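You operate a simulated robot arm through the tools that you are given. There is no shell and no other tool. Be economical: measure what you need, move in short steps, check, and stop when the job is done.

You are at the controls of a simulated two-armed robot. One attempt, no reset.

## Task
Pick up the cyan cartridge with one hand, pass it to the other hand and put it on the middle shelf of the black rack. Close the bottom drawer of unit 3. Turn the third ink knob from the left to 3. Take the black sleeve from the chute end of the packing bench and leave it on the shelf under the white table. Put the orange chock on the chute end of the packing bench away on the deck of the long pallet. Put the pale blue card on the glass top of the light box. Put the red ink jar on the middle shelf of the black rack away on the ink bench, beside the shaker. Take the orange nozzle and leave it on top of the small grey reel on the top of the grey cart. Put one of the label cards from the top of the grey workbench on the top board of the black rack. Put one of the tape cartons from the top of the grey workbench on the job card there. Fetch the blue sack and set it on the top board of the black rack. Fetch the blue block and set it on the top of the grey cabinet. Any order will do. Set down upright: orange chock, red ink jar, tape carton, blue sack, blue block.

The check looks at the end state, three seconds after you hand in, the way a careful person would. Anything else that was tipped, shoved, dropped, spilled or broken makes it a failure.

## Robot
Two 7-joint arms with two-finger parallel grippers on one trunk, on a base that drives. Base frame: it is fixed to the floor where the robot stands at the start and does not move with it; the origin is under the middle of the robot, x ahead of it, y to its left, z up. Units: m, degrees, N and s.
The left shoulder is at the start at [0.071, 0.156, 1.38], the right one opposite. With the tool pointing down near the work surface each hand reaches from about 0.1 to 0.3 m from the robot's upright axis, wherever it stands, measured 20 degrees to its own side. Places, roughly: black sleeve [4.75, 3.25, 1]; blue block (3x6x4 cm) [3.6, -0.2, 0.8]; blue sack (25x24x39 cm) [5, -1.9, 0.1]; bottom drawer of unit 3 [0.6, 0.1, 0.2]; cyan cartridge [0.5, 0, 1]; deck of the long pallet [2.6, -2.8, 0.1]; glass top of the light box (32x25 cm) [3.84, 2.96, 0.94]; ink bench, beside the shaker (29x20 cm) [1.1, 2.84, 0.9]; job card [5, -2.75, 0.75]; label card [5.25, -3, 0.75]; middle shelf of the black rack [1.1, -2.5, 0.8]; orange chock (12x7x10 cm) [4.9, 3.1, 0.9]; orange nozzle (4x4x16 cm) [0, -1.1, 0.9]; pale blue card (5x7x3 cm) [4.7, 2.9, 0.9]; red ink jar [0.5, -2.5, 0.75]; shelf under the white table [3.5, 3.1, 0.3]; small grey reel (7x6x13 cm) [0, -1, 0.9]; tape carton [5.25, -3, 1]; third ink knob [1.1, 0.1, 1.1]; top board of the black rack [1.1, -2.5, 1.5]; top of the grey cabinet (41x21 cm) [4.56, -0.04, 0.72]. Payload 3.91 kg a hand.
The TCP of each hand is the grasp point between the finger pads, 0.03 m short of the fingertips. In the tool frame z runs along the fingers and y along their closing line. Largest opening 0.11 m; finger width 0.02, thickness 0.01; the body of the gripper, 0.048 by 0.112 m, starts 0.055 m behind the TCP.
Orientation is told as [roll, pitch, yaw] about the base's x, y, z axes, in that order, counted from this pose: with the fingers straight down and closing along the base's y, the tool's x points along the base's -x, its y along +y and its z along -z.

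## Interface
- The arms move only by the tool move_arm. It takes "left_increments", "right_increments" or both (then of equal length, played together; a hand with none holds still); each is a list of rows, each a list of 7 numbers: the closure in counts, from 0 (fully open) to 255 (shut), then the shift along the tool's x, y, z in cm, then the turn, a rotation vector about the tool's x, y, z in degrees. In form: [[claw, tx, ty, tz, wx, wy, wz], ...]. A call has 1 to 8 rows; each row shifts and turns the commanded pose from where the row before left it, along the tool's axes as they then stand. A row lasts 0.2 s, in which the tool goes at most 0.05 m and 8.6 degrees; a call with a longer step from one row to the next is refused whole, and so is a gripper value outside its range. A pose out of reach is approached as far as the arm can. The call stops where the force on the tool passes 40 N (or 10 N more than at its start, if that is more) or the arm is blocked; 0.2 s more then pass. Each finger travels about 0.108 m/s and halts on what it meets, pressing with about 24 N; the grip force reading is that of the motor and also rises with nothing between the fingers. The clock runs only during rows and for 0.2 s after the last one: add rows that do not move to give the fingers time. It gives the time, the measured TCP pose, the force on the tool (base axes), the opening and the grip force at its end, in the units of the frame above (readings bear some noise), with the torque about the TCP (base axes, N m) and any sound that the robot's microphone picked up.
- Cameras (640 x 400 px; columns grow to the right, rows downward): "scene" is now at [0.1077, -0.0432, 1.5991]; the picture's right is [-0.63, -0.78, 0.00], its down [-0.64, 0.51, -0.58] and it looks along [0.45, -0.36, -0.82] (base axes); focal length 214 px, centre (320, 200). "left" rides on the left gripper at [0.072, -0.017, -0.103] in its tool frame; the picture's right is [0.23, 0.97, 0.00], its down [-0.76, 0.18, -0.62] and it looks along [-0.61, 0.14, 0.78] (tool axes); focal length 222 px, centre (320, 200). "right" rides on the right gripper at [0.072, 0.017, -0.103] in its tool frame; the picture's right is [-0.23, 0.97, 0.00], its down [-0.76, -0.18, -0.62] and it looks along [-0.61, -0.14, 0.78] (tool axes); focal length 222 px, centre (320, 200). There is no depth. A picture from a camera that has moved, and an enlarged one, comes with that camera's place and axes in the base frame and with its lens. The place of the scene camera against the robot may be out by one fixed shift of up to 0.025 m in any direction.
- get_image(camera): a new picture of that camera. No time passes.
- slide_trunk(by): slides the trunk up (or, below 0, down) by that many m; the arms and the scene camera ride with it, the base frame stays. It gives what a move gives, with no picture.
- steer(legs): drives the robot by 1 to 6 legs, each [ahead, left, turn to the left] in m, m and degrees, along the robot's own axes; the way and the turn of a leg run together, so that a leg with both is an arc; at most 1.5 m and 180 degrees a leg. The arms and the cameras ride along, it lands a little off, and it stops where it bumps. It gives what a move gives.
- turn_head(pan, tilt): turns the head with the scene camera to pan (to the left, within 86 degrees either way) and tilt (down, from -29 to 69), counted from straight ahead of the robot. It gives what a move gives.
- close_up(camera, box): a new picture of the part [left, top, right, bottom] of that camera's present view, enlarged. No time passes.
- job_done(): hands the job in; it is judged then, once.

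Work in short steps. Places have to be worked out from the pictures, the camera data and where the tool is seen: move nearer, look again, correct. Check each grasp and each placing, and mend what went wrong. You have 556 turns and 352 pictures in all, those below and enlarged ones among them. Open the grippers and draw the arms clear of the work before you hand the job in, unless the task says otherwise; then end with one line.

The tools are called as a command line: name --argument value ..., lists and objects as JSON in quotes. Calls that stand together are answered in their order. move_arm: Moves the arms, as the interface text tells. Its arguments: {"type":"object","properties":{"left_increments":{"type":"array","items":{"type":"array","items":{"type":"number"}}},"right_increments":{"type":"array","items":{"type":"array","items":{"type":"number"}}}},"required":[]} The other tools are called the same way: slide_trunk (by) slides the trunk up or down; steer (legs) drives the base; turn_head (pan, tilt) turns the head that bears the scene camera; get_image (camera) takes a picture; close_up (camera, box) takes an enlarged picture of a part of a camera's view; job_done () hands the job in.

At the start:

```text
t: 0.0
left_tcp_pos: [0.9076, 0.0716, 1.3968]
left_tcp_rot: [0.0, -0.1, -0.1]
left_contact_force: [0.0, 0.0, 0.3]
left_moment: [0.01, 0.0, 0.02]
left_width: 0.1098
left_finger_force: 0.0
right_tcp_pos: [0.5754, -0.6274, 0.9998]
right_tcp_rot: [0.0, 0.1, 0.0]
right_contact_force: [-0.4, -0.1, 0.6]
right_moment: [0.02, 0.02, -0.03]
right_width: 0.1098
right_finger_force: 0.2
trunk travel left (down, up): [-0.825, 0.115]
robot x, y, heading: [-0.0008, -0.0009, -0.0]
head pan, tilt: [-39.0, 54.8]
```

scene: 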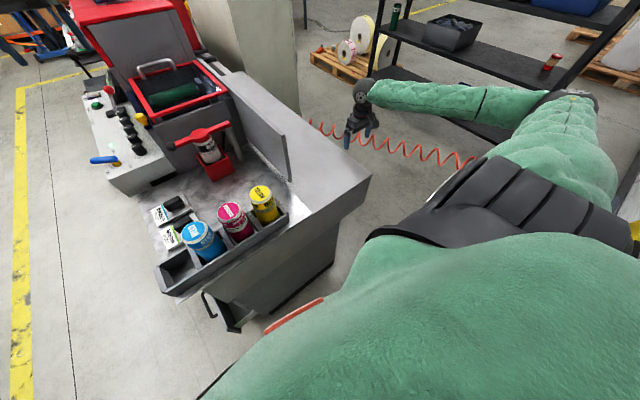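
right: 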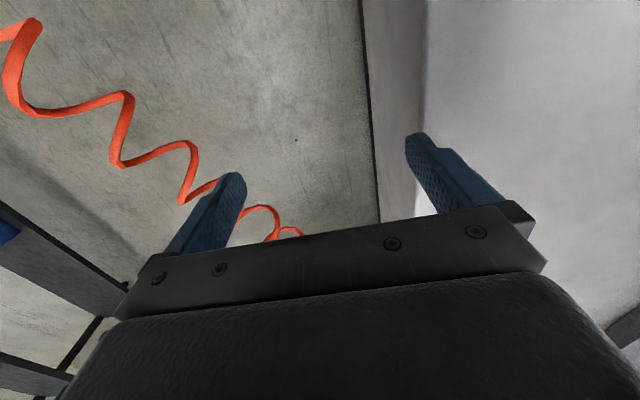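
left: 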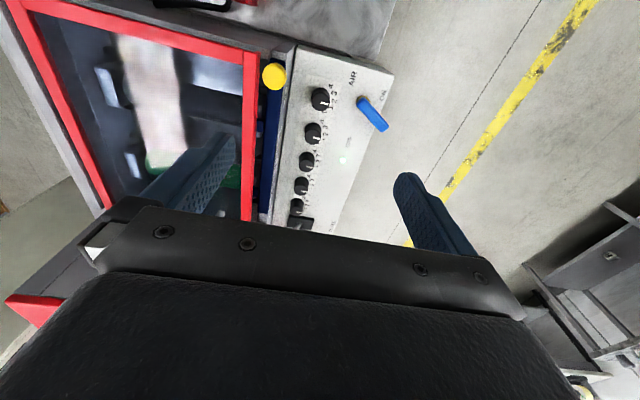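

I'll look straight ahead first to understand the unit in front.

turn_head --pan 0 --tilt 50

get_image --camera "scene"

```text
t: 1.1
left_tcp_pos: [0.9074, 0.0728, 1.396]
left_tcp_rot: [0.0, -0.1, 0.0]
left_contact_force: [-0.1, 0.6, 0.3]
left_moment: [-0.01, -0.01, 0.02]
left_width: 0.1102
left_finger_force: 0.2
right_tcp_pos: [0.5744, -0.6273, 0.9995]
right_tcp_rot: [0.1, 0.0, 0.0]
right_contact_force: [-0.2, -0.2, -0.7]
right_moment: [0.0, -0.04, -0.01]
right_width: 0.1102
right_finger_force: 0.0
trunk travel left (down, up): [-0.825, 0.115]
robot x, y, heading: [0.0027, -0.0012, 0.1]
head pan, tilt: [0.0, 50.0]
```

```text
348 pictures are left
camera scene: at [0.1285, 0.0023, 1.6054], right [0.0, -1.0, 0.0], down [-0.77, 0.0, -0.64], along [0.64, 0.0, -0.77], focal length 214 px, centre (320, 200)
```

scene: 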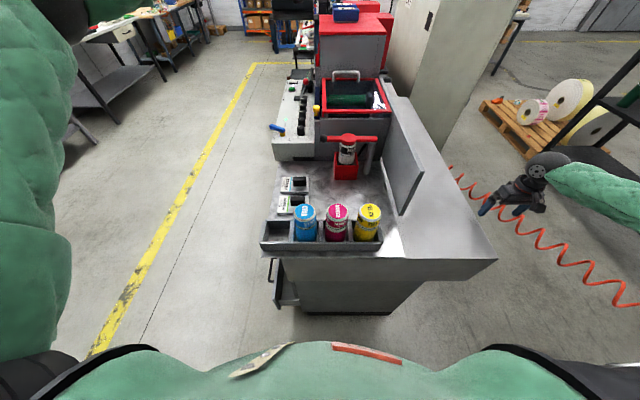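

close_up --camera "scene" --box '[230, 50, 430, 320]'

turn_head --pan 0 --tilt 10

get_image --camera "scene"

turn_head --pan -75 --tilt 25

get_image --camera "scene"

turn_head --pan 70 --tilt 25

get_image --camera "scene"

```text
1.48 times, centred on (330, 185) of scene
camera zoom: at [0.1285, 0.0023, 1.6054], right [0.0, -1.0, 0.0], down [-0.77, 0.0, -0.64], along [0.64, 0.0, -0.77], focal length 318 px, centre (305, 222)
```

zoom: 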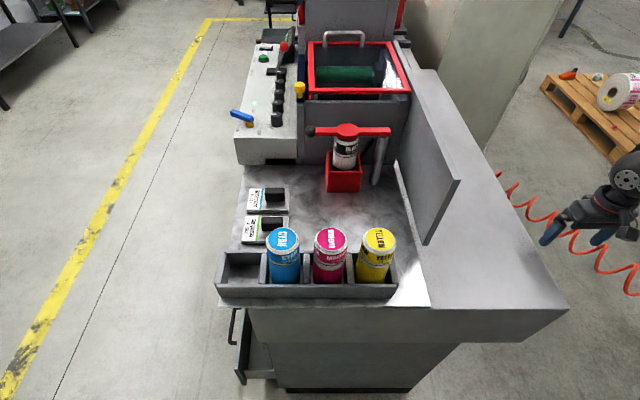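

```text
t: 2.1
left_tcp_pos: [0.9074, 0.072, 1.3959]
left_tcp_rot: [0.1, -0.1, 0.1]
left_contact_force: [-0.8, -0.1, 0.5]
left_moment: [0.0, 0.02, -0.02]
left_width: 0.1101
left_finger_force: 0.1
right_tcp_pos: [0.5753, -0.6275, 0.9987]
right_tcp_rot: [-0.1, -0.1, 0.0]
right_contact_force: [0.6, -0.7, -0.4]
right_moment: [0.0, -0.02, -0.01]
right_width: 0.11
right_finger_force: 0.1
trunk travel left (down, up): [-0.825, 0.115]
robot x, y, heading: [0.0002, 0.0001, -0.1]
head pan, tilt: [0.0, 10.0]
```

```text
346 pictures are left
camera scene: at [0.1446, 0.0023, 1.6671], right [0.0, -1.0, 0.0], down [-0.17, 0.0, -0.98], along [0.98, 0.0, -0.17], focal length 214 px, centre (320, 200)
```

scene: 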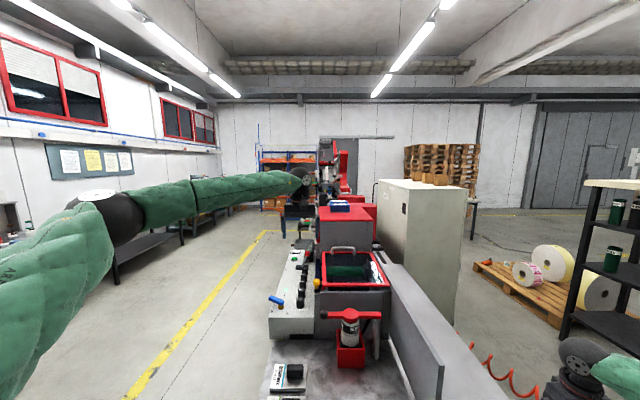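

```text
t: 3.6
left_tcp_pos: [0.9064, 0.0716, 1.3953]
left_tcp_rot: [0.1, -0.1, 0.1]
left_contact_force: [-0.1, 0.3, 0.5]
left_moment: [0.0, 0.02, -0.01]
left_width: 0.11
left_finger_force: 0.1
right_tcp_pos: [0.5744, -0.6262, 1.0004]
right_tcp_rot: [0.0, 0.0, 0.0]
right_contact_force: [-0.5, -0.2, 0.1]
right_moment: [-0.02, 0.02, -0.04]
right_width: 0.1101
right_finger_force: 0.0
trunk travel left (down, up): [-0.825, 0.115]
robot x, y, heading: [-0.004, 0.0018, -0.2]
head pan, tilt: [-75.0, 25.0]
```

```text
345 pictures are left
camera scene: at [0.0755, -0.0866, 1.6429], right [-0.97, -0.26, 0.0], down [-0.11, 0.41, -0.91], along [0.23, -0.88, -0.42], focal length 214 px, centre (320, 200)
```

scene: 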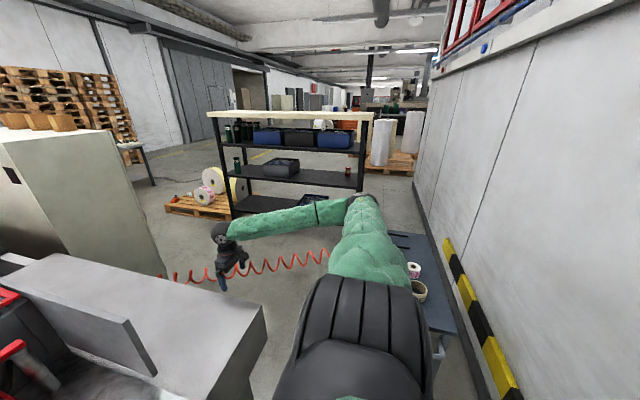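

```text
t: 5.9
left_tcp_pos: [0.9066, 0.0715, 1.395]
left_tcp_rot: [0.1, -0.1, 0.0]
left_contact_force: [1.0, 0.3, 0.0]
left_moment: [0.01, -0.01, -0.01]
left_width: 0.1099
left_finger_force: 0.0
right_tcp_pos: [0.5748, -0.626, 0.9987]
right_tcp_rot: [0.0, 0.0, -0.1]
right_contact_force: [0.0, 0.8, 0.0]
right_moment: [0.01, 0.02, -0.04]
right_width: 0.1099
right_finger_force: 0.0
trunk travel left (down, up): [-0.825, 0.115]
robot x, y, heading: [-0.0005, 0.0006, 0.3]
head pan, tilt: [70.0, 25.0]
```

```text
344 pictures are left
camera scene: at [0.0831, 0.0889, 1.6429], right [0.94, -0.34, 0.0], down [-0.15, -0.4, -0.91], along [0.31, 0.85, -0.42], focal length 214 px, centre (320, 200)
```

scene: 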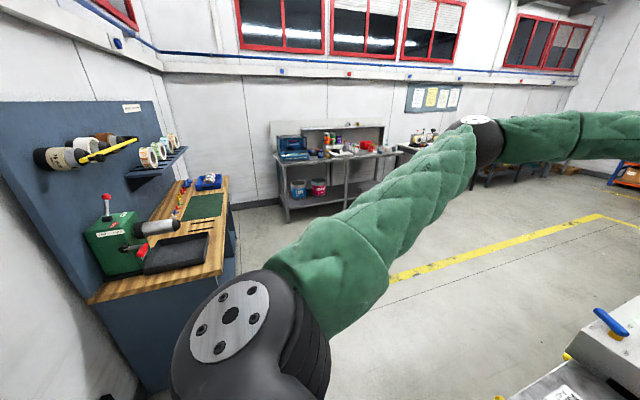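

close_up --camera "left" --box '[250, 60, 410, 240]'

```text
2.22 times, centred on (330, 150) of left
camera zoom: at [0.8352, 0.0546, 1.4993], right [-0.23, 0.97, 0.0], down [0.76, 0.18, 0.62], along [0.61, 0.14, -0.78], focal length 494 px, centre (298, 311)
```

zoom: 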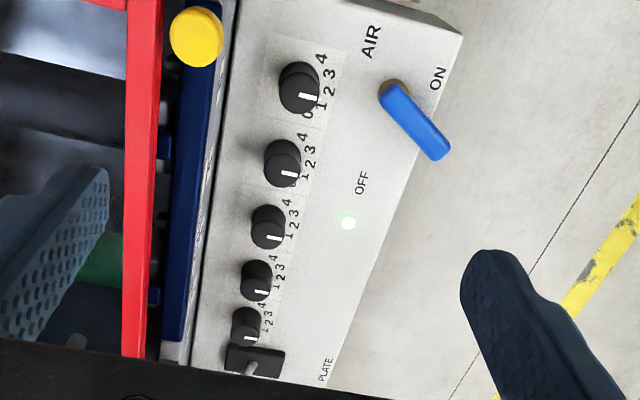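

I'll retract the left arm and raise the right arm so the robot can drive to the panel side (+y) of the press.

move_arm --left_increments '[[0, 4.5, 2, 0, 0, 0, 0], [0, 4.5, 2, 0, 0, 0, 0], [0, 4.5, 2, 0, 0, 0, 0], [0, 4.5, 2, 0, 0, 0, 0], [0, 4.5, 2, 0, 0, 0, 0], [0, 4.5, 2, 0, 0, 0, 0], [0, 4.5, 2, 0, 0, 0, 0], [0, 4.5, 2, 0, 0, 0, 0]]' --right_increments '[[0, 0, 0, -4.5, 0, 0, 0], [0, 0, 0, -4.5, 0, 0, 0], [0, 0, 0, -4.5, 0, 0, 0], [0, 0, 0, -4.5, 0, 0, 0], [0, 0, 0, -4.5, 0, 0, 0], [0, 0, 0, -4.5, 0, 0, 0], [0, 0, 0, -4.5, 0, 0, 0], [0, 0, 0, -4.5, 0, 0, 0]]'

get_image --camera "scene"

```text
t: 7.7
left_tcp_pos: [0.5463, 0.234, 1.3983]
left_tcp_rot: [0.1, -0.2, -0.1]
left_contact_force: [-1.1, -0.4, -0.3]
left_moment: [0.0, -0.05, 0.02]
left_width: 0.11
left_finger_force: 0.0
right_tcp_pos: [0.5732, -0.6273, 1.3624]
right_tcp_rot: [-0.1, 0.0, -0.1]
right_contact_force: [-0.8, 0.0, 0.2]
right_moment: [-0.02, 0.03, 0.0]
right_width: 0.1097
right_finger_force: 0.1
trunk travel left (down, up): [-0.825, 0.115]
robot x, y, heading: [-0.0007, 0.0006, -0.3]
head pan, tilt: [70.0, 25.0]
```

```text
342 pictures are left
camera scene: at [0.081, 0.0914, 1.643], right [0.94, -0.34, 0.0], down [-0.14, -0.4, -0.91], along [0.31, 0.85, -0.42], focal length 214 px, centre (320, 200)
```

scene: 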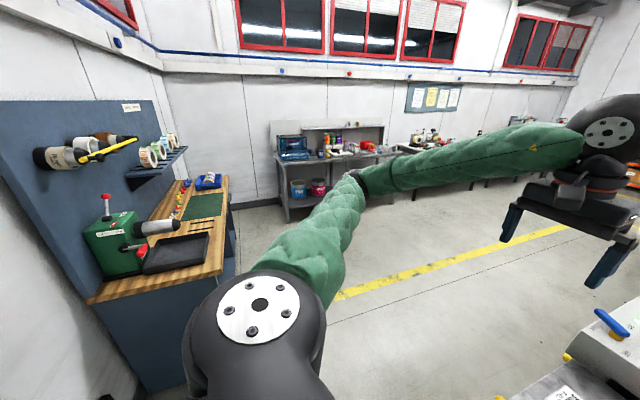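

Open floor lies to the left; I'll strafe and drive around to the panel side in legs, keeping clear of the drawer and the blue bench.

steer --legs '[[0, 0.45, 0], [0.5, 0.4, 0], [0.45, 0, 0], [0, 0, -90]]'

turn_head --pan 0 --tilt 55

get_image --camera "scene"

```text
t: 17.2
left_tcp_pos: [1.5378, 0.899, 1.3965]
left_tcp_rot: [0.0, -0.2, -18.3]
left_contact_force: [0.0, 0.1, -0.3]
left_moment: [0.0, 0.0, 0.0]
left_width: 0.1097
left_finger_force: 0.1
right_tcp_pos: [1.2946, 0.0781, 1.3614]
right_tcp_rot: [0.2, -0.1, -17.9]
right_contact_force: [-5.4, 18.2, -0.3]
right_moment: [0.24, 0.08, -0.49]
right_width: 0.1018
right_finger_force: 0.1
trunk travel left (down, up): [-0.825, 0.115]
robot x, y, heading: [0.9491, 0.8471, -18.2]
head pan, tilt: [70.0, 25.0]
stopped in leg 4: the force on the tool passed its limit at 63 N (the readings are from after the stop); the commanded pose is now the measured one
```

```text
t: 18.6
left_tcp_pos: [1.5393, 0.8993, 1.3965]
left_tcp_rot: [0.1, -0.2, -18.4]
left_contact_force: [-0.1, 0.4, -0.2]
left_moment: [0.02, 0.01, 0.05]
left_width: 0.1101
left_finger_force: 0.1
right_tcp_pos: [1.2944, 0.0787, 1.3604]
right_tcp_rot: [0.2, -0.1, -17.9]
right_contact_force: [-5.7, 22.6, -1.4]
right_moment: [0.35, 0.05, -0.56]
right_width: 0.1006
right_finger_force: 0.1
trunk travel left (down, up): [-0.825, 0.115]
robot x, y, heading: [0.9465, 0.8495, -18.5]
head pan, tilt: [0.0, 55.0]
```

```text
341 pictures are left
camera scene: at [1.0628, 0.8168, 1.599], right [-0.31, -0.95, 0.0], down [-0.78, 0.26, -0.57], along [0.54, -0.18, -0.82], focal length 214 px, centre (320, 200)
```

scene: 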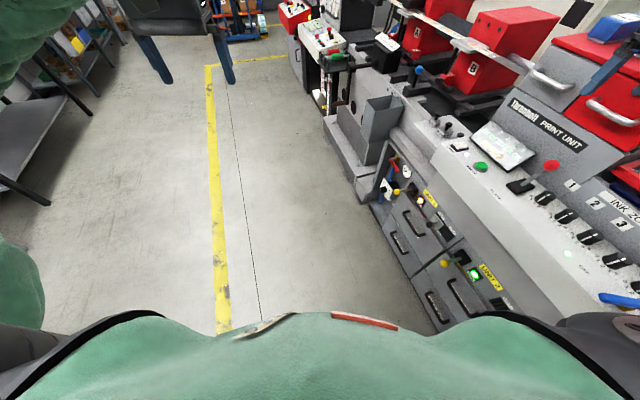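

The right hand touched the printer hood during the turn. I back the turn off, then pull the right hand in before turning again.

steer --legs '[[0, 0, 10]]'

close_up --camera "scene" --box '[480, 0, 640, 200]'

```text
t: 19.7
left_tcp_pos: [1.5225, 0.9982, 1.3968]
left_tcp_rot: [0.1, 0.0, -8.2]
left_contact_force: [-0.2, 0.3, -0.6]
left_moment: [-0.03, 0.07, -0.01]
left_width: 0.11
left_finger_force: 0.0
right_tcp_pos: [1.4272, 0.1484, 1.359]
right_tcp_rot: [0.4, 0.0, -7.9]
right_contact_force: [0.7, -0.5, -0.7]
right_moment: [-0.02, 0.01, -0.01]
right_width: 0.11
right_finger_force: 0.0
trunk travel left (down, up): [-0.825, 0.115]
robot x, y, heading: [0.9454, 0.8509, -8.0]
head pan, tilt: [0.0, 55.0]
```

```text
2.00 times, centred on (560, 100) of scene
camera zoom: at [1.0697, 0.8344, 1.5987], right [-0.14, -0.99, 0.0], down [-0.81, 0.12, -0.57], along [0.57, -0.08, -0.82], focal length 429 px, centre (-160, 400)
```

zoom: 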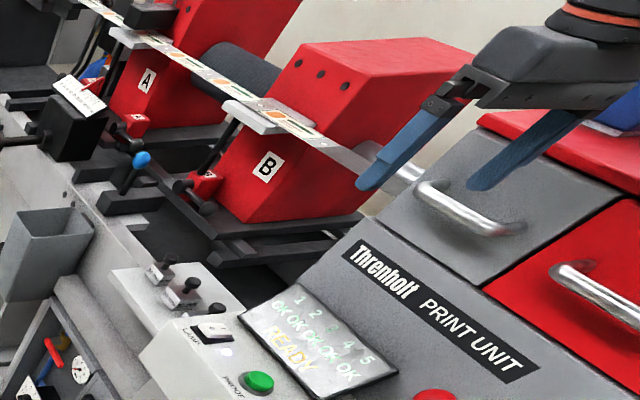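

No visible damage. Now I pull the right hand inward toward the chest.

move_arm --right_increments '[[0, 2.5, 4.2, 0, 0, 0, 0], [0, 2.5, 4.2, 0, 0, 0, 0], [0, 2.5, 4.2, 0, 0, 0, 0], [0, 2.5, 4.2, 0, 0, 0, 0], [0, 2.5, 4.2, 0, 0, 0, 0], [0, 2.5, 4.2, 0, 0, 0, 0], [0, 2.5, 4.2, 0, 0, 0, 0], [0, 2.5, 4.2, 0, 0, 0, 0]]'

turn_head --pan -60 --tilt 35

get_image --camera "scene"

```text
t: 21.5
left_tcp_pos: [1.5251, 1.0007, 1.3953]
left_tcp_rot: [-0.1, 0.1, -8.3]
left_contact_force: [0.0, 0.9, 0.3]
left_moment: [0.01, 0.05, 0.0]
left_width: 0.1101
left_finger_force: 0.1
right_tcp_pos: [1.3134, 0.4992, 1.3811]
right_tcp_rot: [0.1, 0.1, -8.1]
right_contact_force: [0.3, 0.3, -0.9]
right_moment: [-0.01, 0.03, -0.01]
right_width: 0.1098
right_finger_force: 0.0
right hand out of reach, approached as far as the arm can: row 7, 8
trunk travel left (down, up): [-0.825, 0.115]
robot x, y, heading: [0.9488, 0.8501, -8.6]
head pan, tilt: [0.0, 55.0]
```

```text
t: 22.8
left_tcp_pos: [1.5225, 0.9988, 1.3969]
left_tcp_rot: [0.1, -0.1, -8.2]
left_contact_force: [0.6, 1.1, 0.8]
left_moment: [-0.02, 0.01, 0.02]
left_width: 0.1098
left_finger_force: 0.0
right_tcp_pos: [1.3119, 0.4971, 1.3805]
right_tcp_rot: [0.3, 0.0, -7.9]
right_contact_force: [-0.4, -0.5, -0.1]
right_moment: [0.02, 0.03, -0.04]
right_width: 0.11
right_finger_force: 0.1
trunk travel left (down, up): [-0.825, 0.115]
robot x, y, heading: [0.9428, 0.8502, -8.4]
head pan, tilt: [-60.0, 35.0]
```

```text
339 pictures are left
camera scene: at [1.0295, 0.7631, 1.6271], right [-0.93, -0.37, 0.0], down [-0.21, 0.53, -0.82], along [0.3, -0.76, -0.57], focal length 214 px, centre (320, 200)
```

scene: 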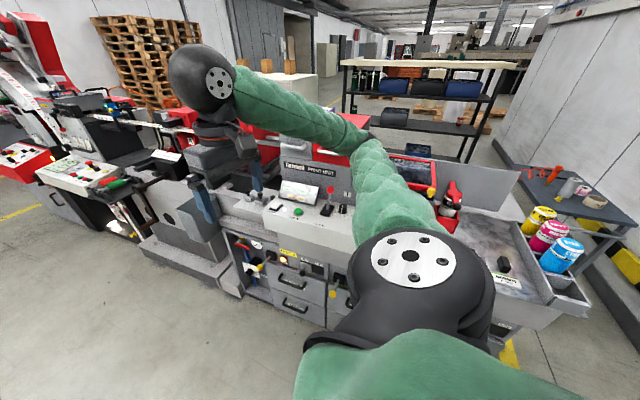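

Arms are folded enough; I strafe 0.2 m away from the press, then turn to face it.

steer --legs '[[0, 0.2, 0], [0, 0, -82]]'

turn_head --pan 0 --tilt 45

get_image --camera "scene"

```text
t: 27.9
left_tcp_pos: [1.2095, 0.4955, 1.3959]
left_tcp_rot: [0.1, 0.0, -89.6]
left_contact_force: [-0.5, 0.9, 0.4]
left_moment: [0.03, -0.01, -0.01]
left_width: 0.1101
left_finger_force: 0.1
right_tcp_pos: [0.681, 0.6296, 1.3811]
right_tcp_rot: [0.2, 0.1, -89.3]
right_contact_force: [0.1, -0.3, 0.5]
right_moment: [-0.01, -0.04, -0.01]
right_width: 0.1095
right_finger_force: 0.1
trunk travel left (down, up): [-0.825, 0.115]
robot x, y, heading: [0.9773, 1.0458, -89.6]
head pan, tilt: [-60.0, 35.0]
```

```text
t: 29.2
left_tcp_pos: [1.2083, 0.4973, 1.3974]
left_tcp_rot: [0.1, -0.1, -89.7]
left_contact_force: [-0.1, 0.5, 0.7]
left_moment: [-0.01, 0.0, -0.02]
left_width: 0.11
left_finger_force: 0.0
right_tcp_pos: [0.6808, 0.6294, 1.3804]
right_tcp_rot: [0.3, 0.1, -89.4]
right_contact_force: [0.9, -0.7, -0.1]
right_moment: [-0.03, 0.0, 0.03]
right_width: 0.1102
right_finger_force: 0.0
trunk travel left (down, up): [-0.825, 0.115]
robot x, y, heading: [0.9735, 1.0425, -89.8]
head pan, tilt: [0.0, 45.0]
```

```text
338 pictures are left
camera scene: at [0.9755, 0.9142, 1.6123], right [-1.0, 0.0, 0.0], down [0.0, 0.71, -0.71], along [0.0, -0.71, -0.71], focal length 214 px, centre (320, 200)
```

scene: 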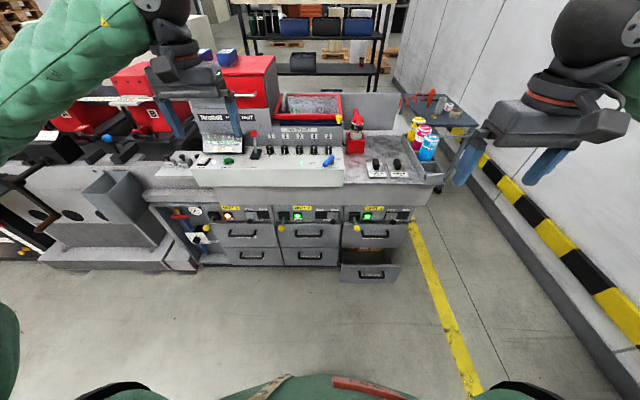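

Now I can see the panel and drawers; enlarging the knobs and drawers.

close_up --camera "scene" --box '[240, 115, 350, 185]'

close_up --camera "scene" --box '[260, 190, 430, 300]'

```text
5.71 times, centred on (295, 150) of scene
camera zoom: at [0.9755, 0.9142, 1.6123], right [-1.0, 0.0, 0.0], down [0.0, 0.71, -0.71], along [0.0, -0.71, -0.71], focal length 1226 px, centre (463, 486)
```

zoom: 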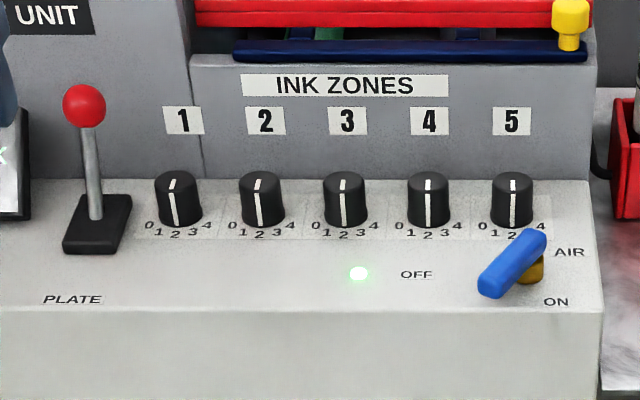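

```text
3.64 times, centred on (345, 245) of scene
camera zoom: at [0.9755, 0.9142, 1.6123], right [-1.0, 0.0, 0.0], down [0.0, 0.71, -0.71], along [0.0, -0.71, -0.71], focal length 780 px, centre (229, 36)
```

zoom: 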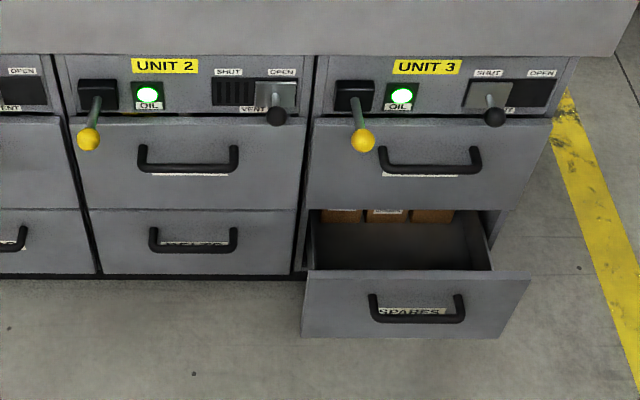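

The pointer of knob 3 is near 2; it needs to turn about +30° (anticlockwise from above toward -x). I move the left hand to above knob 3 (≈[1.065, 0.08, 1.10]) to look with its camera.

move_arm --left_increments '[[0, -4.2, -1.8, 0.6, 0, 0, 0], [0, -4.2, -1.8, 0.6, 0, 0, 0], [0, -4.2, -1.8, 0.6, 0, 0, 0], [0, -4.2, -1.8, 0.6, 0, 0, 0], [0, -4.2, -1.8, 0.6, 0, 0, 0], [0, -4.2, -1.8, 0.6, 0, 0, 0], [0, -4.2, -1.8, 0.6, 0, 0, 0], [0, -4.2, -1.8, 0.6, 0, 0, 0]]'

get_image --camera "left"

get_image --camera "scene"

```text
t: 31.0
left_tcp_pos: [1.0637, 0.1573, 1.3454]
left_tcp_rot: [0.2, -0.1, -89.7]
left_contact_force: [0.5, -0.5, -0.5]
left_moment: [0.02, -0.01, -0.01]
left_width: 0.1102
left_finger_force: 0.0
right_tcp_pos: [0.6803, 0.6277, 1.3797]
right_tcp_rot: [0.4, 0.2, -89.4]
right_contact_force: [-1.2, -0.4, -0.1]
right_moment: [0.02, 0.0, 0.01]
right_width: 0.1098
right_finger_force: 0.0
trunk travel left (down, up): [-0.825, 0.115]
robot x, y, heading: [0.977, 1.0445, -89.7]
head pan, tilt: [0.0, 45.0]
```

```text
335 pictures are left
camera left: at [1.0463, 0.231, 1.4491], right [0.97, 0.23, 0.0], down [0.18, -0.76, 0.62], along [0.15, -0.61, -0.78], focal length 222 px, centre (320, 200)
```

left: 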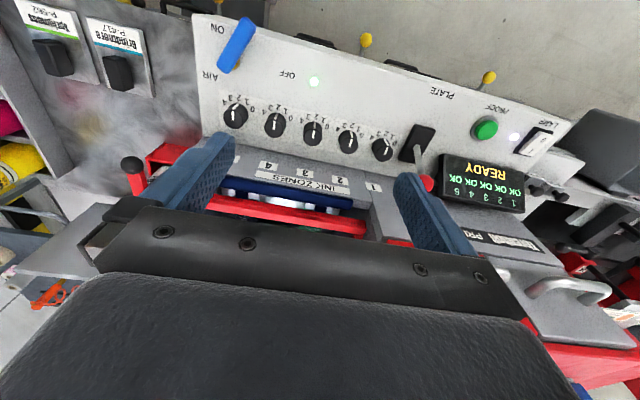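

```text
334 pictures are left
camera scene: at [0.9738, 0.9129, 1.6121], right [-1.0, -0.01, 0.0], down [0.0, 0.71, -0.71], along [0.0, -0.71, -0.71], focal length 214 px, centre (320, 200)
```

scene: 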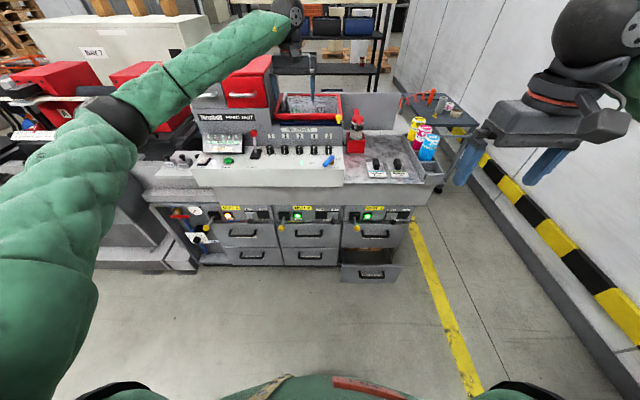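

close_up --camera "left" --box '[200, 70, 420, 200]'

```text
2.91 times, centred on (310, 135) of left
camera zoom: at [1.0463, 0.231, 1.4491], right [0.97, 0.23, 0.0], down [0.18, -0.76, 0.62], along [0.15, -0.61, -0.78], focal length 646 px, centre (349, 389)
```

zoom: 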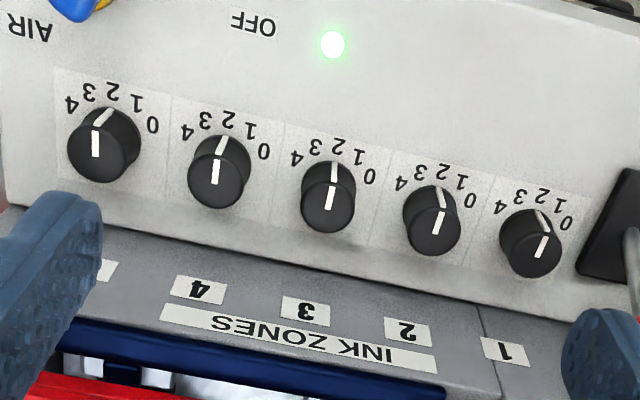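

Knob 3 sits at 2, cap centre ≈ [1.068, 0.092], top ≈ 1.12. I half close the fingers, pre-turn -15°, center and descend partway.

move_arm --left_increments '[[130, -3.3, 0.2, 0, 0, 0, 0], [130, -3.2, 0.2, 0, 0, 0, 0], [130, 0, 0, 4, 0, 0, 7.5], [130, 0, 0, 4, 0, 0, 7.5], [130, 0, 0, 4, 0, 0, 0], [130, 0, 0, 2, 0, 0, 0]]'

get_image --camera "left"

close_up --camera "scene" --box '[240, 70, 380, 170]'

```text
t: 32.4
left_tcp_pos: [1.0706, 0.0978, 1.2095]
left_tcp_rot: [0.1, -0.1, -104.7]
left_contact_force: [0.8, -0.1, 0.3]
left_moment: [-0.03, 0.0, 0.01]
left_width: 0.0537
left_finger_force: 0.0
right_tcp_pos: [0.6819, 0.6299, 1.3797]
right_tcp_rot: [0.1, 0.1, -89.4]
right_contact_force: [0.3, 0.2, 0.4]
right_moment: [-0.01, 0.02, 0.0]
right_width: 0.1098
right_finger_force: 0.1
trunk travel left (down, up): [-0.825, 0.115]
robot x, y, heading: [0.973, 1.042, -89.6]
head pan, tilt: [0.0, 45.0]
```

```text
332 pictures are left
camera left: at [1.0729, 0.1729, 1.3128], right [1.0, -0.03, 0.0], down [-0.02, -0.78, 0.62], along [-0.02, -0.62, -0.78], focal length 222 px, centre (320, 200)
```

left: 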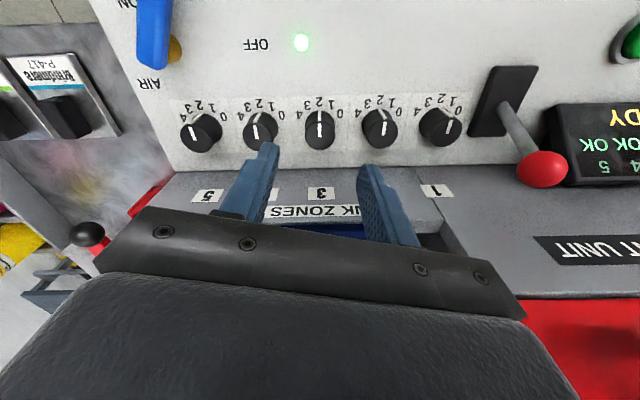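

```text
4.00 times, centred on (310, 120) of scene
camera zoom: at [0.9766, 0.9141, 1.6124], right [-1.0, -0.01, 0.0], down [0.0, 0.71, -0.71], along [0.0, -0.71, -0.71], focal length 858 px, centre (360, 520)
```

zoom: 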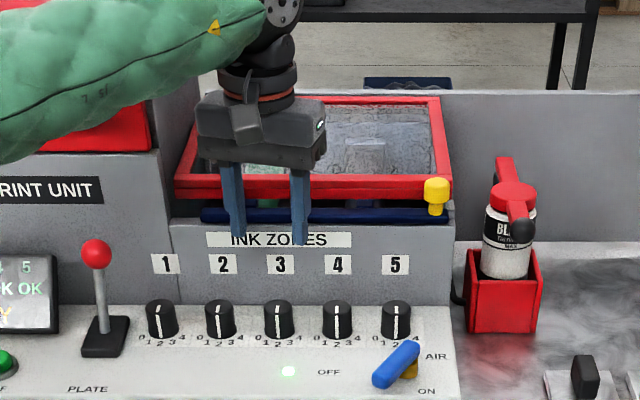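

Refined estimate: knob top z≈1.10, centre [1.070, 0.086]. Lower to just above it and re-check.

move_arm --left_increments '[[130, -1.1, 0.3, 2, 0, 0, 0], [130, 0, 0, 3, 0, 0, 0]]'

get_image --camera "left"

close_up --camera "scene" --box '[240, 90, 340, 170]'

```text
t: 33.0
left_tcp_pos: [1.0704, 0.0825, 1.1574]
left_tcp_rot: [-0.1, -0.1, -104.7]
left_contact_force: [0.0, 0.5, 0.3]
left_moment: [0.02, 0.01, 0.0]
left_width: 0.0539
left_finger_force: 0.1
right_tcp_pos: [0.6816, 0.6287, 1.3799]
right_tcp_rot: [0.3, 0.1, -89.4]
right_contact_force: [-1.2, -0.2, 0.1]
right_moment: [0.01, 0.02, 0.0]
right_width: 0.1102
right_finger_force: 0.1
trunk travel left (down, up): [-0.825, 0.115]
robot x, y, heading: [0.9743, 1.0458, -90.0]
head pan, tilt: [0.0, 45.0]
```

```text
330 pictures are left
camera left: at [1.0737, 0.1578, 1.2607], right [1.0, -0.03, 0.0], down [-0.02, -0.78, 0.62], along [-0.02, -0.62, -0.78], focal length 222 px, centre (320, 200)
```

left: 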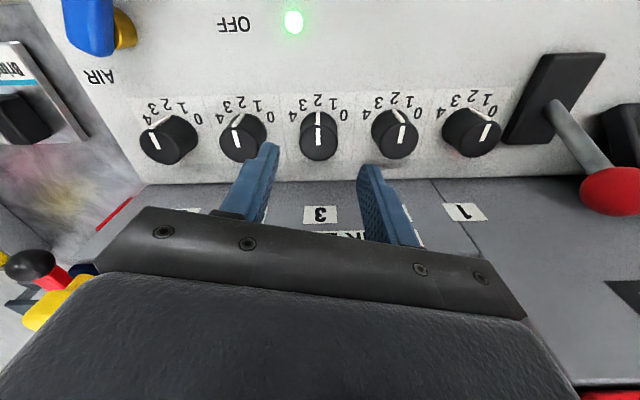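

```text
5.00 times, centred on (290, 130) of scene
camera zoom: at [0.9766, 0.9134, 1.6123], right [-1.0, -0.01, 0.0], down [0.0, 0.71, -0.71], along [0.0, -0.71, -0.71], focal length 1072 px, centre (470, 550)
```

zoom: 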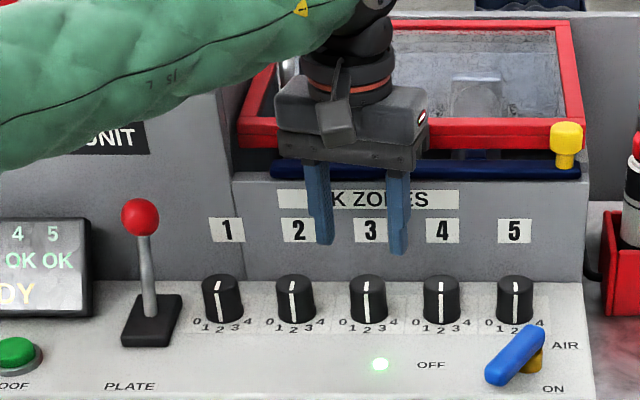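

move_arm --left_increments '[[130, 0.5, -0.1, 2.5, 0, 0, 0], [130, 0, 0, 2.3, 0, 0, 0]]'

get_image --camera "left"

close_up --camera "scene" --box '[240, 90, 340, 170]'

```text
t: 33.6
left_tcp_pos: [1.0739, 0.0864, 1.1127]
left_tcp_rot: [0.0, -0.1, -104.7]
left_contact_force: [0.1, 0.2, 0.8]
left_moment: [0.04, 0.02, 0.04]
left_width: 0.054
left_finger_force: 0.0
right_tcp_pos: [0.6807, 0.6283, 1.3791]
right_tcp_rot: [0.3, 0.0, -89.3]
right_contact_force: [-1.3, -0.4, -0.6]
right_moment: [0.0, 0.0, -0.01]
right_width: 0.11
right_finger_force: 0.1
trunk travel left (down, up): [-0.825, 0.115]
robot x, y, heading: [0.9729, 1.0455, -89.7]
head pan, tilt: [0.0, 45.0]
```

```text
328 pictures are left
camera left: at [1.0758, 0.1611, 1.215], right [1.0, -0.03, 0.0], down [-0.02, -0.78, 0.62], along [-0.02, -0.62, -0.78], focal length 222 px, centre (320, 200)
```

left: 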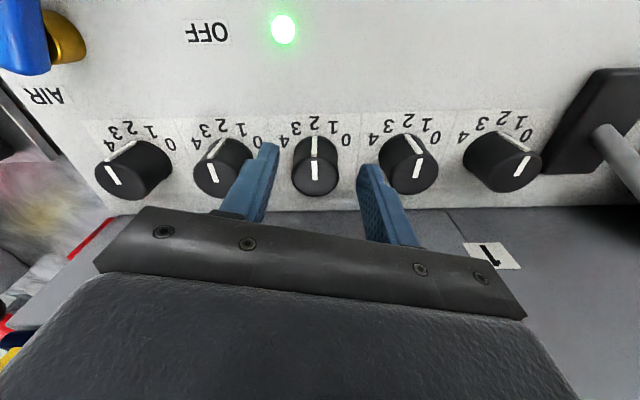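

```text
5.00 times, centred on (290, 130) of scene
camera zoom: at [0.976, 0.9134, 1.6123], right [-1.0, 0.0, 0.0], down [0.0, 0.71, -0.71], along [0.0, -0.71, -0.71], focal length 1072 px, centre (470, 550)
```

zoom: 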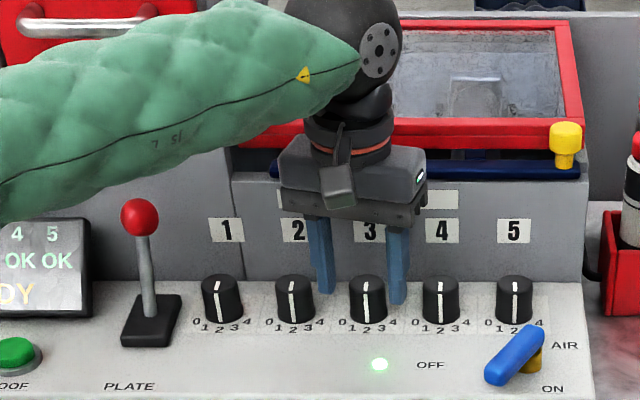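

move_arm --left_increments '[[130, 0.1, -0.4, 1.0, 0, 0, 0], [220, 0, 0, 0, 0, 0, 0], [220, 0, 0, 0, 0, 0, 0], [220, 0, 0, 0, 0, 0, 0]]'

get_image --camera "left"

```text
t: 34.6
left_tcp_pos: [1.0709, 0.0881, 1.1009]
left_tcp_rot: [0.2, -0.1, -104.6]
left_contact_force: [17.7, -12.4, 9.3]
left_moment: [-0.33, -0.44, 0.14]
left_width: 0.031
left_finger_force: 45.4
right_tcp_pos: [0.6841, 0.6281, 1.3794]
right_tcp_rot: [0.2, 0.1, -89.2]
right_contact_force: [-0.3, -0.8, -0.9]
right_moment: [-0.02, 0.0, 0.02]
right_width: 0.1099
right_finger_force: 0.0
trunk travel left (down, up): [-0.825, 0.115]
robot x, y, heading: [0.9736, 1.0404, -89.6]
head pan, tilt: [0.0, 45.0]
```

```text
326 pictures are left
camera left: at [1.0741, 0.1625, 1.2053], right [1.0, -0.03, 0.0], down [-0.02, -0.78, 0.62], along [-0.02, -0.62, -0.78], focal length 222 px, centre (320, 200)
```

left: 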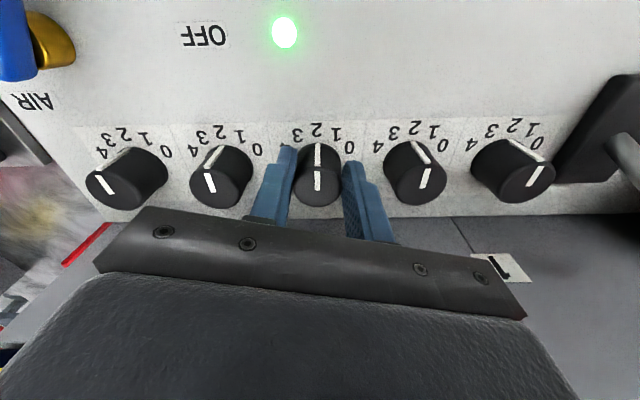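

Gripped. I relieve the side force slightly and turn about -30° around the tool axis (anticlockwise from above).

move_arm --left_increments '[[225, 0, 0.2, 0, 0, 0, -7.5], [225, 0, 0, 0, 0, 0, -7.5], [225, 0, 0, 0, 0, 0, -7.5], [225, 0, 0, 0, 0, 0, -7.5]]'

get_image --camera "left"

```text
t: 35.6
left_tcp_pos: [1.0683, 0.0893, 1.1018]
left_tcp_rot: [-0.1, -0.1, -74.7]
left_contact_force: [1.3, -23.5, 18.2]
left_moment: [-0.54, -0.03, -0.01]
left_width: 0.0313
left_finger_force: 45.2
right_tcp_pos: [0.6796, 0.6293, 1.3816]
right_tcp_rot: [0.2, 0.1, -89.3]
right_contact_force: [0.1, -0.8, -0.7]
right_moment: [-0.01, -0.02, 0.04]
right_width: 0.1101
right_finger_force: 0.0
trunk travel left (down, up): [-0.825, 0.115]
robot x, y, heading: [0.9776, 1.0414, -89.5]
head pan, tilt: [0.0, 45.0]
```

```text
325 pictures are left
camera left: at [1.033, 0.1538, 1.2052], right [0.88, 0.48, 0.0], down [0.37, -0.69, 0.63], along [0.3, -0.55, -0.78], focal length 222 px, centre (320, 200)
```

left: 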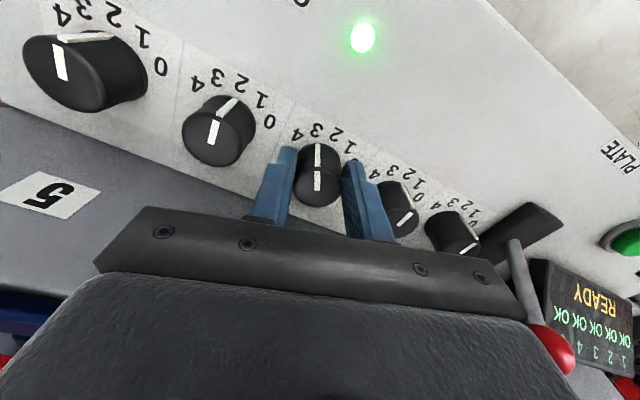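

The pointer lines up with 3. Release, lift, and check.

move_arm --left_increments '[[130, 0, 0, 0, 0, 0, 0], [130, 0, 0, 0, 0, 0, 0], [130, 0, 0, -4.5, 0, 0, 0], [130, 0, 0, -4.5, 0, 0, 0]]'

close_up --camera "left" --box '[220, 70, 420, 190]'

```text
t: 36.6
left_tcp_pos: [1.0676, 0.0899, 1.1919]
left_tcp_rot: [0.1, -0.1, -74.7]
left_contact_force: [-0.9, 0.4, 1.0]
left_moment: [-0.06, -0.01, 0.01]
left_width: 0.0538
left_finger_force: 0.0
right_tcp_pos: [0.68, 0.6298, 1.3811]
right_tcp_rot: [0.3, 0.1, -89.4]
right_contact_force: [-1.0, -0.9, 0.6]
right_moment: [0.01, -0.04, 0.03]
right_width: 0.1097
right_finger_force: 0.1
trunk travel left (down, up): [-0.825, 0.115]
robot x, y, heading: [0.9753, 1.0434, -89.7]
head pan, tilt: [0.0, 45.0]
```

```text
3.20 times, centred on (320, 130) of left
camera zoom: at [1.0322, 0.1556, 1.2955], right [0.88, 0.48, 0.0], down [0.37, -0.69, 0.63], along [0.3, -0.55, -0.78], focal length 711 px, centre (320, 424)
```

zoom: 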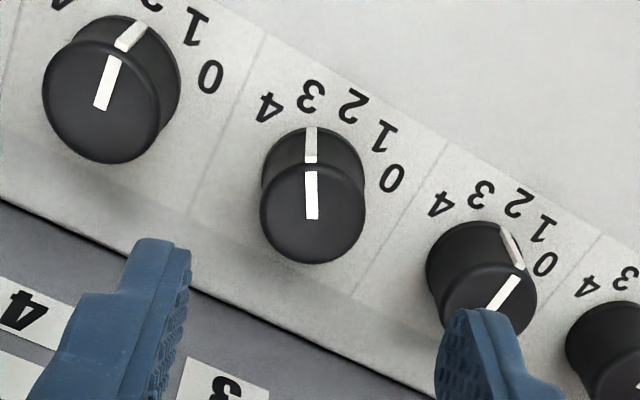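

close_up --camera "scene" --box '[250, 120, 350, 170]'

```text
6.40 times, centred on (300, 145) of scene
camera zoom: at [0.9751, 0.9153, 1.6123], right [-1.0, 0.0, 0.0], down [0.0, 0.71, -0.71], along [0.0, -0.71, -0.71], focal length 1373 px, centre (448, 552)
```

zoom: 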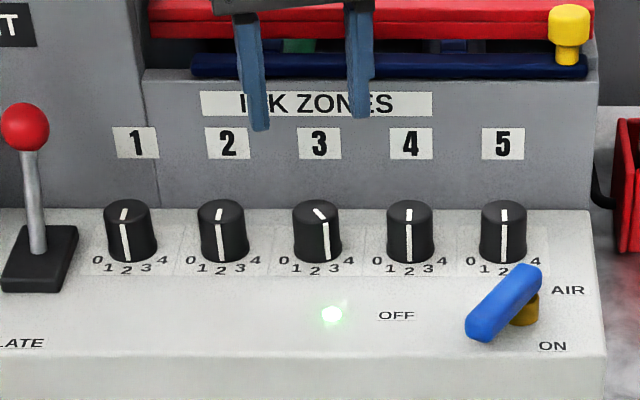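

Knob 3 is on 3 and the others are unchanged. Now retract the left hand, then lower the trunk for the drawer.

move_arm --left_increments '[[0, 0, 0, -5, 0, 0, 0], [0, 2, 0, -4, 0, 0, 0], [0, 4.8, 0, 0, 0, 0, 7.5], [0, 4.8, 0, 0, 0, 0, 7.5], [0, 4.9, 0, 0, 0, 0, 0], [0, 4.9, 0, 0, 0, 0, 0], [0, 4.9, 0, 0, 0, 0, 0], [0, 4.9, 0, 0, 0, 0, 0]]' --right_increments '[[255, 0, 0, 0, 0, -8.5, 0], [255, 0, 0, 0, 0, -8.5, 0], [255, 0, 0, 0, 0, -8.5, 0], [255, 0, 0, 0, 0, -8.5, 0], [255, 0, 0, 0, 0, -8.5, 0], [255, 0, 0, 0, 0, -8.5, 0], [255, 0, 0, 0, 0, -8.5, 0], [255, 0, 0, 0, 0, -8.5, 0]]'

move_arm --left_increments '[[0, 4.5, 0, 0, 0, 0, 0], [0, 2, 0, 0, 0, 0, 0], [0, 0, 0, 0, 0, 0, 0]]' --right_increments '[[255, 0, 0, 0, 0, -8, 0], [255, 0, 0, 0, 0, -8, 0], [255, 0, 0, 0, 0, -6, 0]]'

get_image --camera "scene"

```text
t: 38.4
left_tcp_pos: [1.044, 0.4013, 1.2819]
left_tcp_rot: [0.1, -0.2, -89.8]
left_contact_force: [-0.7, 0.4, -1.3]
left_moment: [-0.02, -0.01, 0.02]
left_width: 0.1097
left_finger_force: 0.1
right_tcp_pos: [0.6427, 0.4564, 1.4877]
right_tcp_rot: [0.6, -67.9, -90.0]
right_contact_force: [-1.5, -0.3, 0.5]
right_moment: [-0.02, -0.01, 0.01]
right_width: 0.0004
right_finger_force: 24.0
right hand out of reach, approached as far as the arm can: row 1, 2, 3, 4, 5, 6, 7, 8
trunk travel left (down, up): [-0.825, 0.115]
robot x, y, heading: [0.9729, 1.0438, -89.6]
head pan, tilt: [0.0, 45.0]
```

```text
t: 39.2
left_tcp_pos: [1.0419, 0.4599, 1.2783]
left_tcp_rot: [0.0, -0.1, -89.7]
left_contact_force: [0.3, -1.0, -0.5]
left_moment: [0.02, 0.06, 0.0]
left_width: 0.11
left_finger_force: 0.0
right_tcp_pos: [0.6324, 0.4185, 1.5028]
right_tcp_rot: [74.3, -89.7, -163.7]
right_contact_force: [-0.9, 0.6, 0.8]
right_moment: [-0.04, 0.01, 0.0]
right_width: 0.0
right_finger_force: 24.2
right hand out of reach, approached as far as the arm can: row 1, 2, 3
trunk travel left (down, up): [-0.825, 0.115]
robot x, y, heading: [0.9719, 1.0448, -89.9]
head pan, tilt: [0.0, 45.0]
```

```text
322 pictures are left
camera scene: at [0.9754, 0.9131, 1.6122], right [-1.0, -0.01, 0.0], down [0.0, 0.71, -0.71], along [0.0, -0.71, -0.71], focal length 214 px, centre (320, 200)
```

scene: 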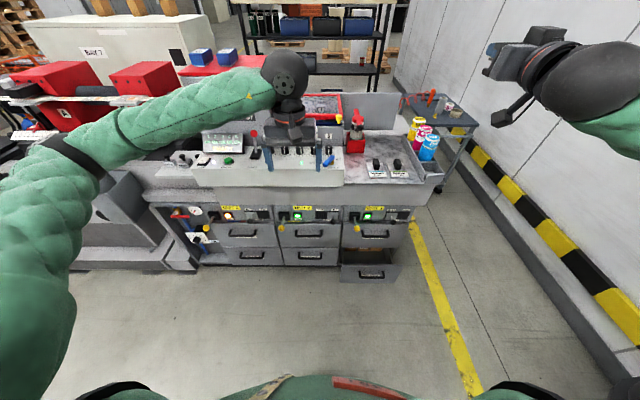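

Right tool now points at the press. Lower the trunk 0.75 m to drawer height.

slide_trunk --by -0.75

get_image --camera "scene"

get_image --camera "right"

```text
refused: -0.75 is not a number from -0.4 to 0.4
```

```text
321 pictures are left
camera scene: at [0.9754, 0.9131, 1.6122], right [-1.0, -0.01, 0.0], down [0.0, 0.71, -0.71], along [0.0, -0.71, -0.71], focal length 214 px, centre (320, 200)
```

scene: 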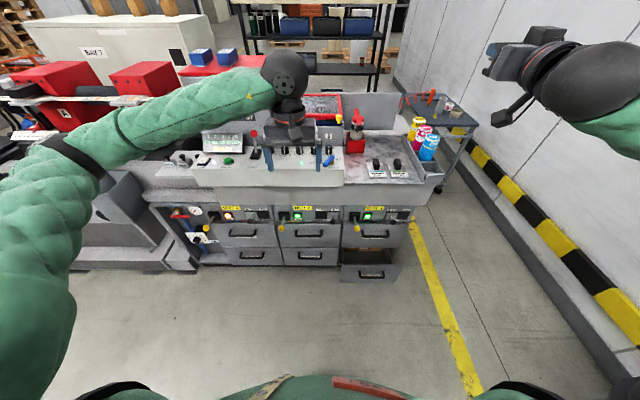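

```text
320 pictures are left
camera right: at [0.6478, 0.5239, 1.4295], right [0.97, 0.01, 0.23], down [-0.19, 0.62, 0.76], along [-0.14, -0.78, 0.61], focal length 222 px, centre (320, 200)
```

right: 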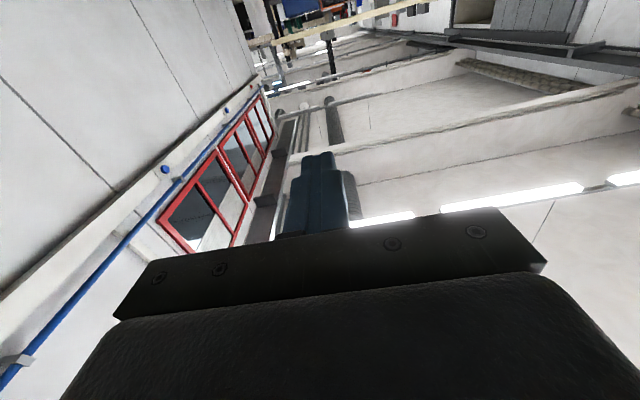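

Trunk steps are limited to 0.4 m; two steps.

slide_trunk --by -0.4

slide_trunk --by -0.35

get_image --camera "scene"

```text
t: 43.0
left_tcp_pos: [1.0434, 0.4604, 0.8805]
left_tcp_rot: [0.2, -0.1, -89.6]
left_contact_force: [-0.3, -0.1, -0.5]
left_moment: [0.02, 0.03, -0.01]
left_width: 0.1101
left_finger_force: 0.1
right_tcp_pos: [0.6324, 0.4207, 1.1023]
right_tcp_rot: [65.8, -89.8, -155.1]
right_contact_force: [0.4, 0.9, -0.8]
right_moment: [-0.03, 0.0, -0.02]
right_width: 0.0
right_finger_force: 24.3
trunk travel left (down, up): [-0.425, 0.515]
robot x, y, heading: [0.9752, 1.0416, -89.6]
head pan, tilt: [0.0, 45.0]
```

```text
t: 46.4
left_tcp_pos: [1.0416, 0.461, 0.5306]
left_tcp_rot: [0.1, -0.1, -89.7]
left_contact_force: [0.7, 1.2, 0.5]
left_moment: [-0.01, 0.01, 0.03]
left_width: 0.11
left_finger_force: 0.1
right_tcp_pos: [0.6325, 0.4205, 0.7532]
right_tcp_rot: [65.3, -89.6, -154.7]
right_contact_force: [0.4, 1.6, -0.3]
right_moment: [0.0, 0.0, -0.01]
right_width: 0.0
right_finger_force: 24.7
trunk travel left (down, up): [-0.075, 0.865]
robot x, y, heading: [0.9755, 1.047, -89.6]
head pan, tilt: [0.0, 45.0]
```

```text
319 pictures are left
camera scene: at [0.9757, 0.9146, 0.8624], right [-1.0, 0.0, 0.0], down [0.0, 0.71, -0.71], along [0.0, -0.71, -0.71], focal length 214 px, centre (320, 200)
```

scene: 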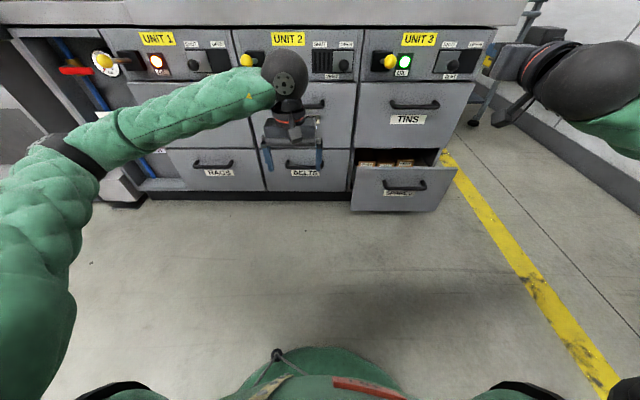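

Drawer face spans x 0.44–0.83, z 0.13–0.36 at y≈0.24. Lower the right hand (tool x = down now).

move_arm --right_increments '[[255, 4.9, 0, 0, 0, 0, 0], [255, 4.9, 0, 0, 0, 0, 0], [255, 4.9, 0, 0, 0, 0, 0], [255, 4.9, 0, 0, 0, 0, 0], [255, 4.9, 0, 0, 0, 0, 0], [255, 4.9, 0, 0, 0, 0, 0], [255, 4.9, 0, 0, 0, 0, 0], [255, 0, 0, 0, 0, 0, 0]]'

```text
t: 48.2
left_tcp_pos: [1.0432, 0.4614, 0.5303]
left_tcp_rot: [0.1, -0.1, -89.7]
left_contact_force: [-0.1, -0.3, 0.6]
left_moment: [0.01, 0.02, 0.01]
left_width: 0.1098
left_finger_force: 0.0
right_tcp_pos: [0.6276, 0.405, 0.4088]
right_tcp_rot: [60.4, -89.8, -149.9]
right_contact_force: [0.6, 0.2, 0.2]
right_moment: [-0.01, -0.04, -0.05]
right_width: 0.0002
right_finger_force: 24.3
right hand out of reach, approached as far as the arm can: row 1, 2
trunk travel left (down, up): [-0.075, 0.865]
robot x, y, heading: [0.9717, 1.0453, -89.7]
head pan, tilt: [0.0, 45.0]
```

move_arm --right_increments '[[255, 4.9, 0, 0, 0, 0, 0], [255, 4.9, 0, 0, 0, 0, 0], [255, 4.9, 0, 0, 0, 0, 0], [255, 4.9, 0, 0, 0, 0, 0], [255, 0, 0, 0, 0, 0, 0]]'

get_image --camera "scene"

```text
t: 49.4
left_tcp_pos: [1.0418, 0.461, 0.5303]
left_tcp_rot: [0.1, -0.1, -89.7]
left_contact_force: [0.2, 0.5, 0.0]
left_moment: [-0.06, -0.02, 0.03]
left_width: 0.11
left_finger_force: 0.1
right_tcp_pos: [0.6332, 0.4017, 0.2198]
right_tcp_rot: [69.0, -89.8, -158.3]
right_contact_force: [0.0, -0.6, -1.4]
right_moment: [0.02, -0.02, 0.02]
right_width: 0.0
right_finger_force: 24.4
trunk travel left (down, up): [-0.075, 0.865]
robot x, y, heading: [0.9745, 1.046, -89.7]
head pan, tilt: [0.0, 45.0]
```

```text
318 pictures are left
camera scene: at [0.9757, 0.9146, 0.8623], right [-1.0, 0.0, 0.0], down [0.0, 0.71, -0.71], along [0.0, -0.71, -0.71], focal length 214 px, centre (320, 200)
```

scene: 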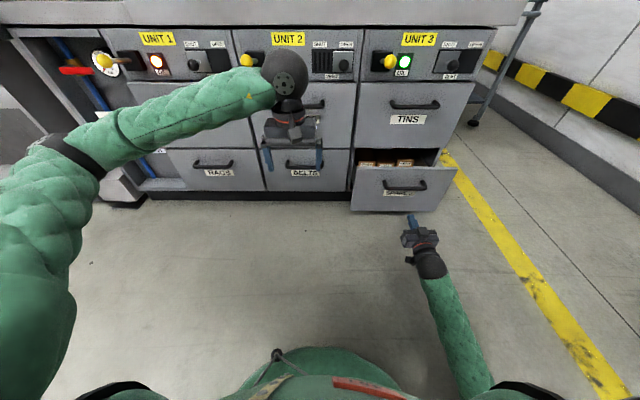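

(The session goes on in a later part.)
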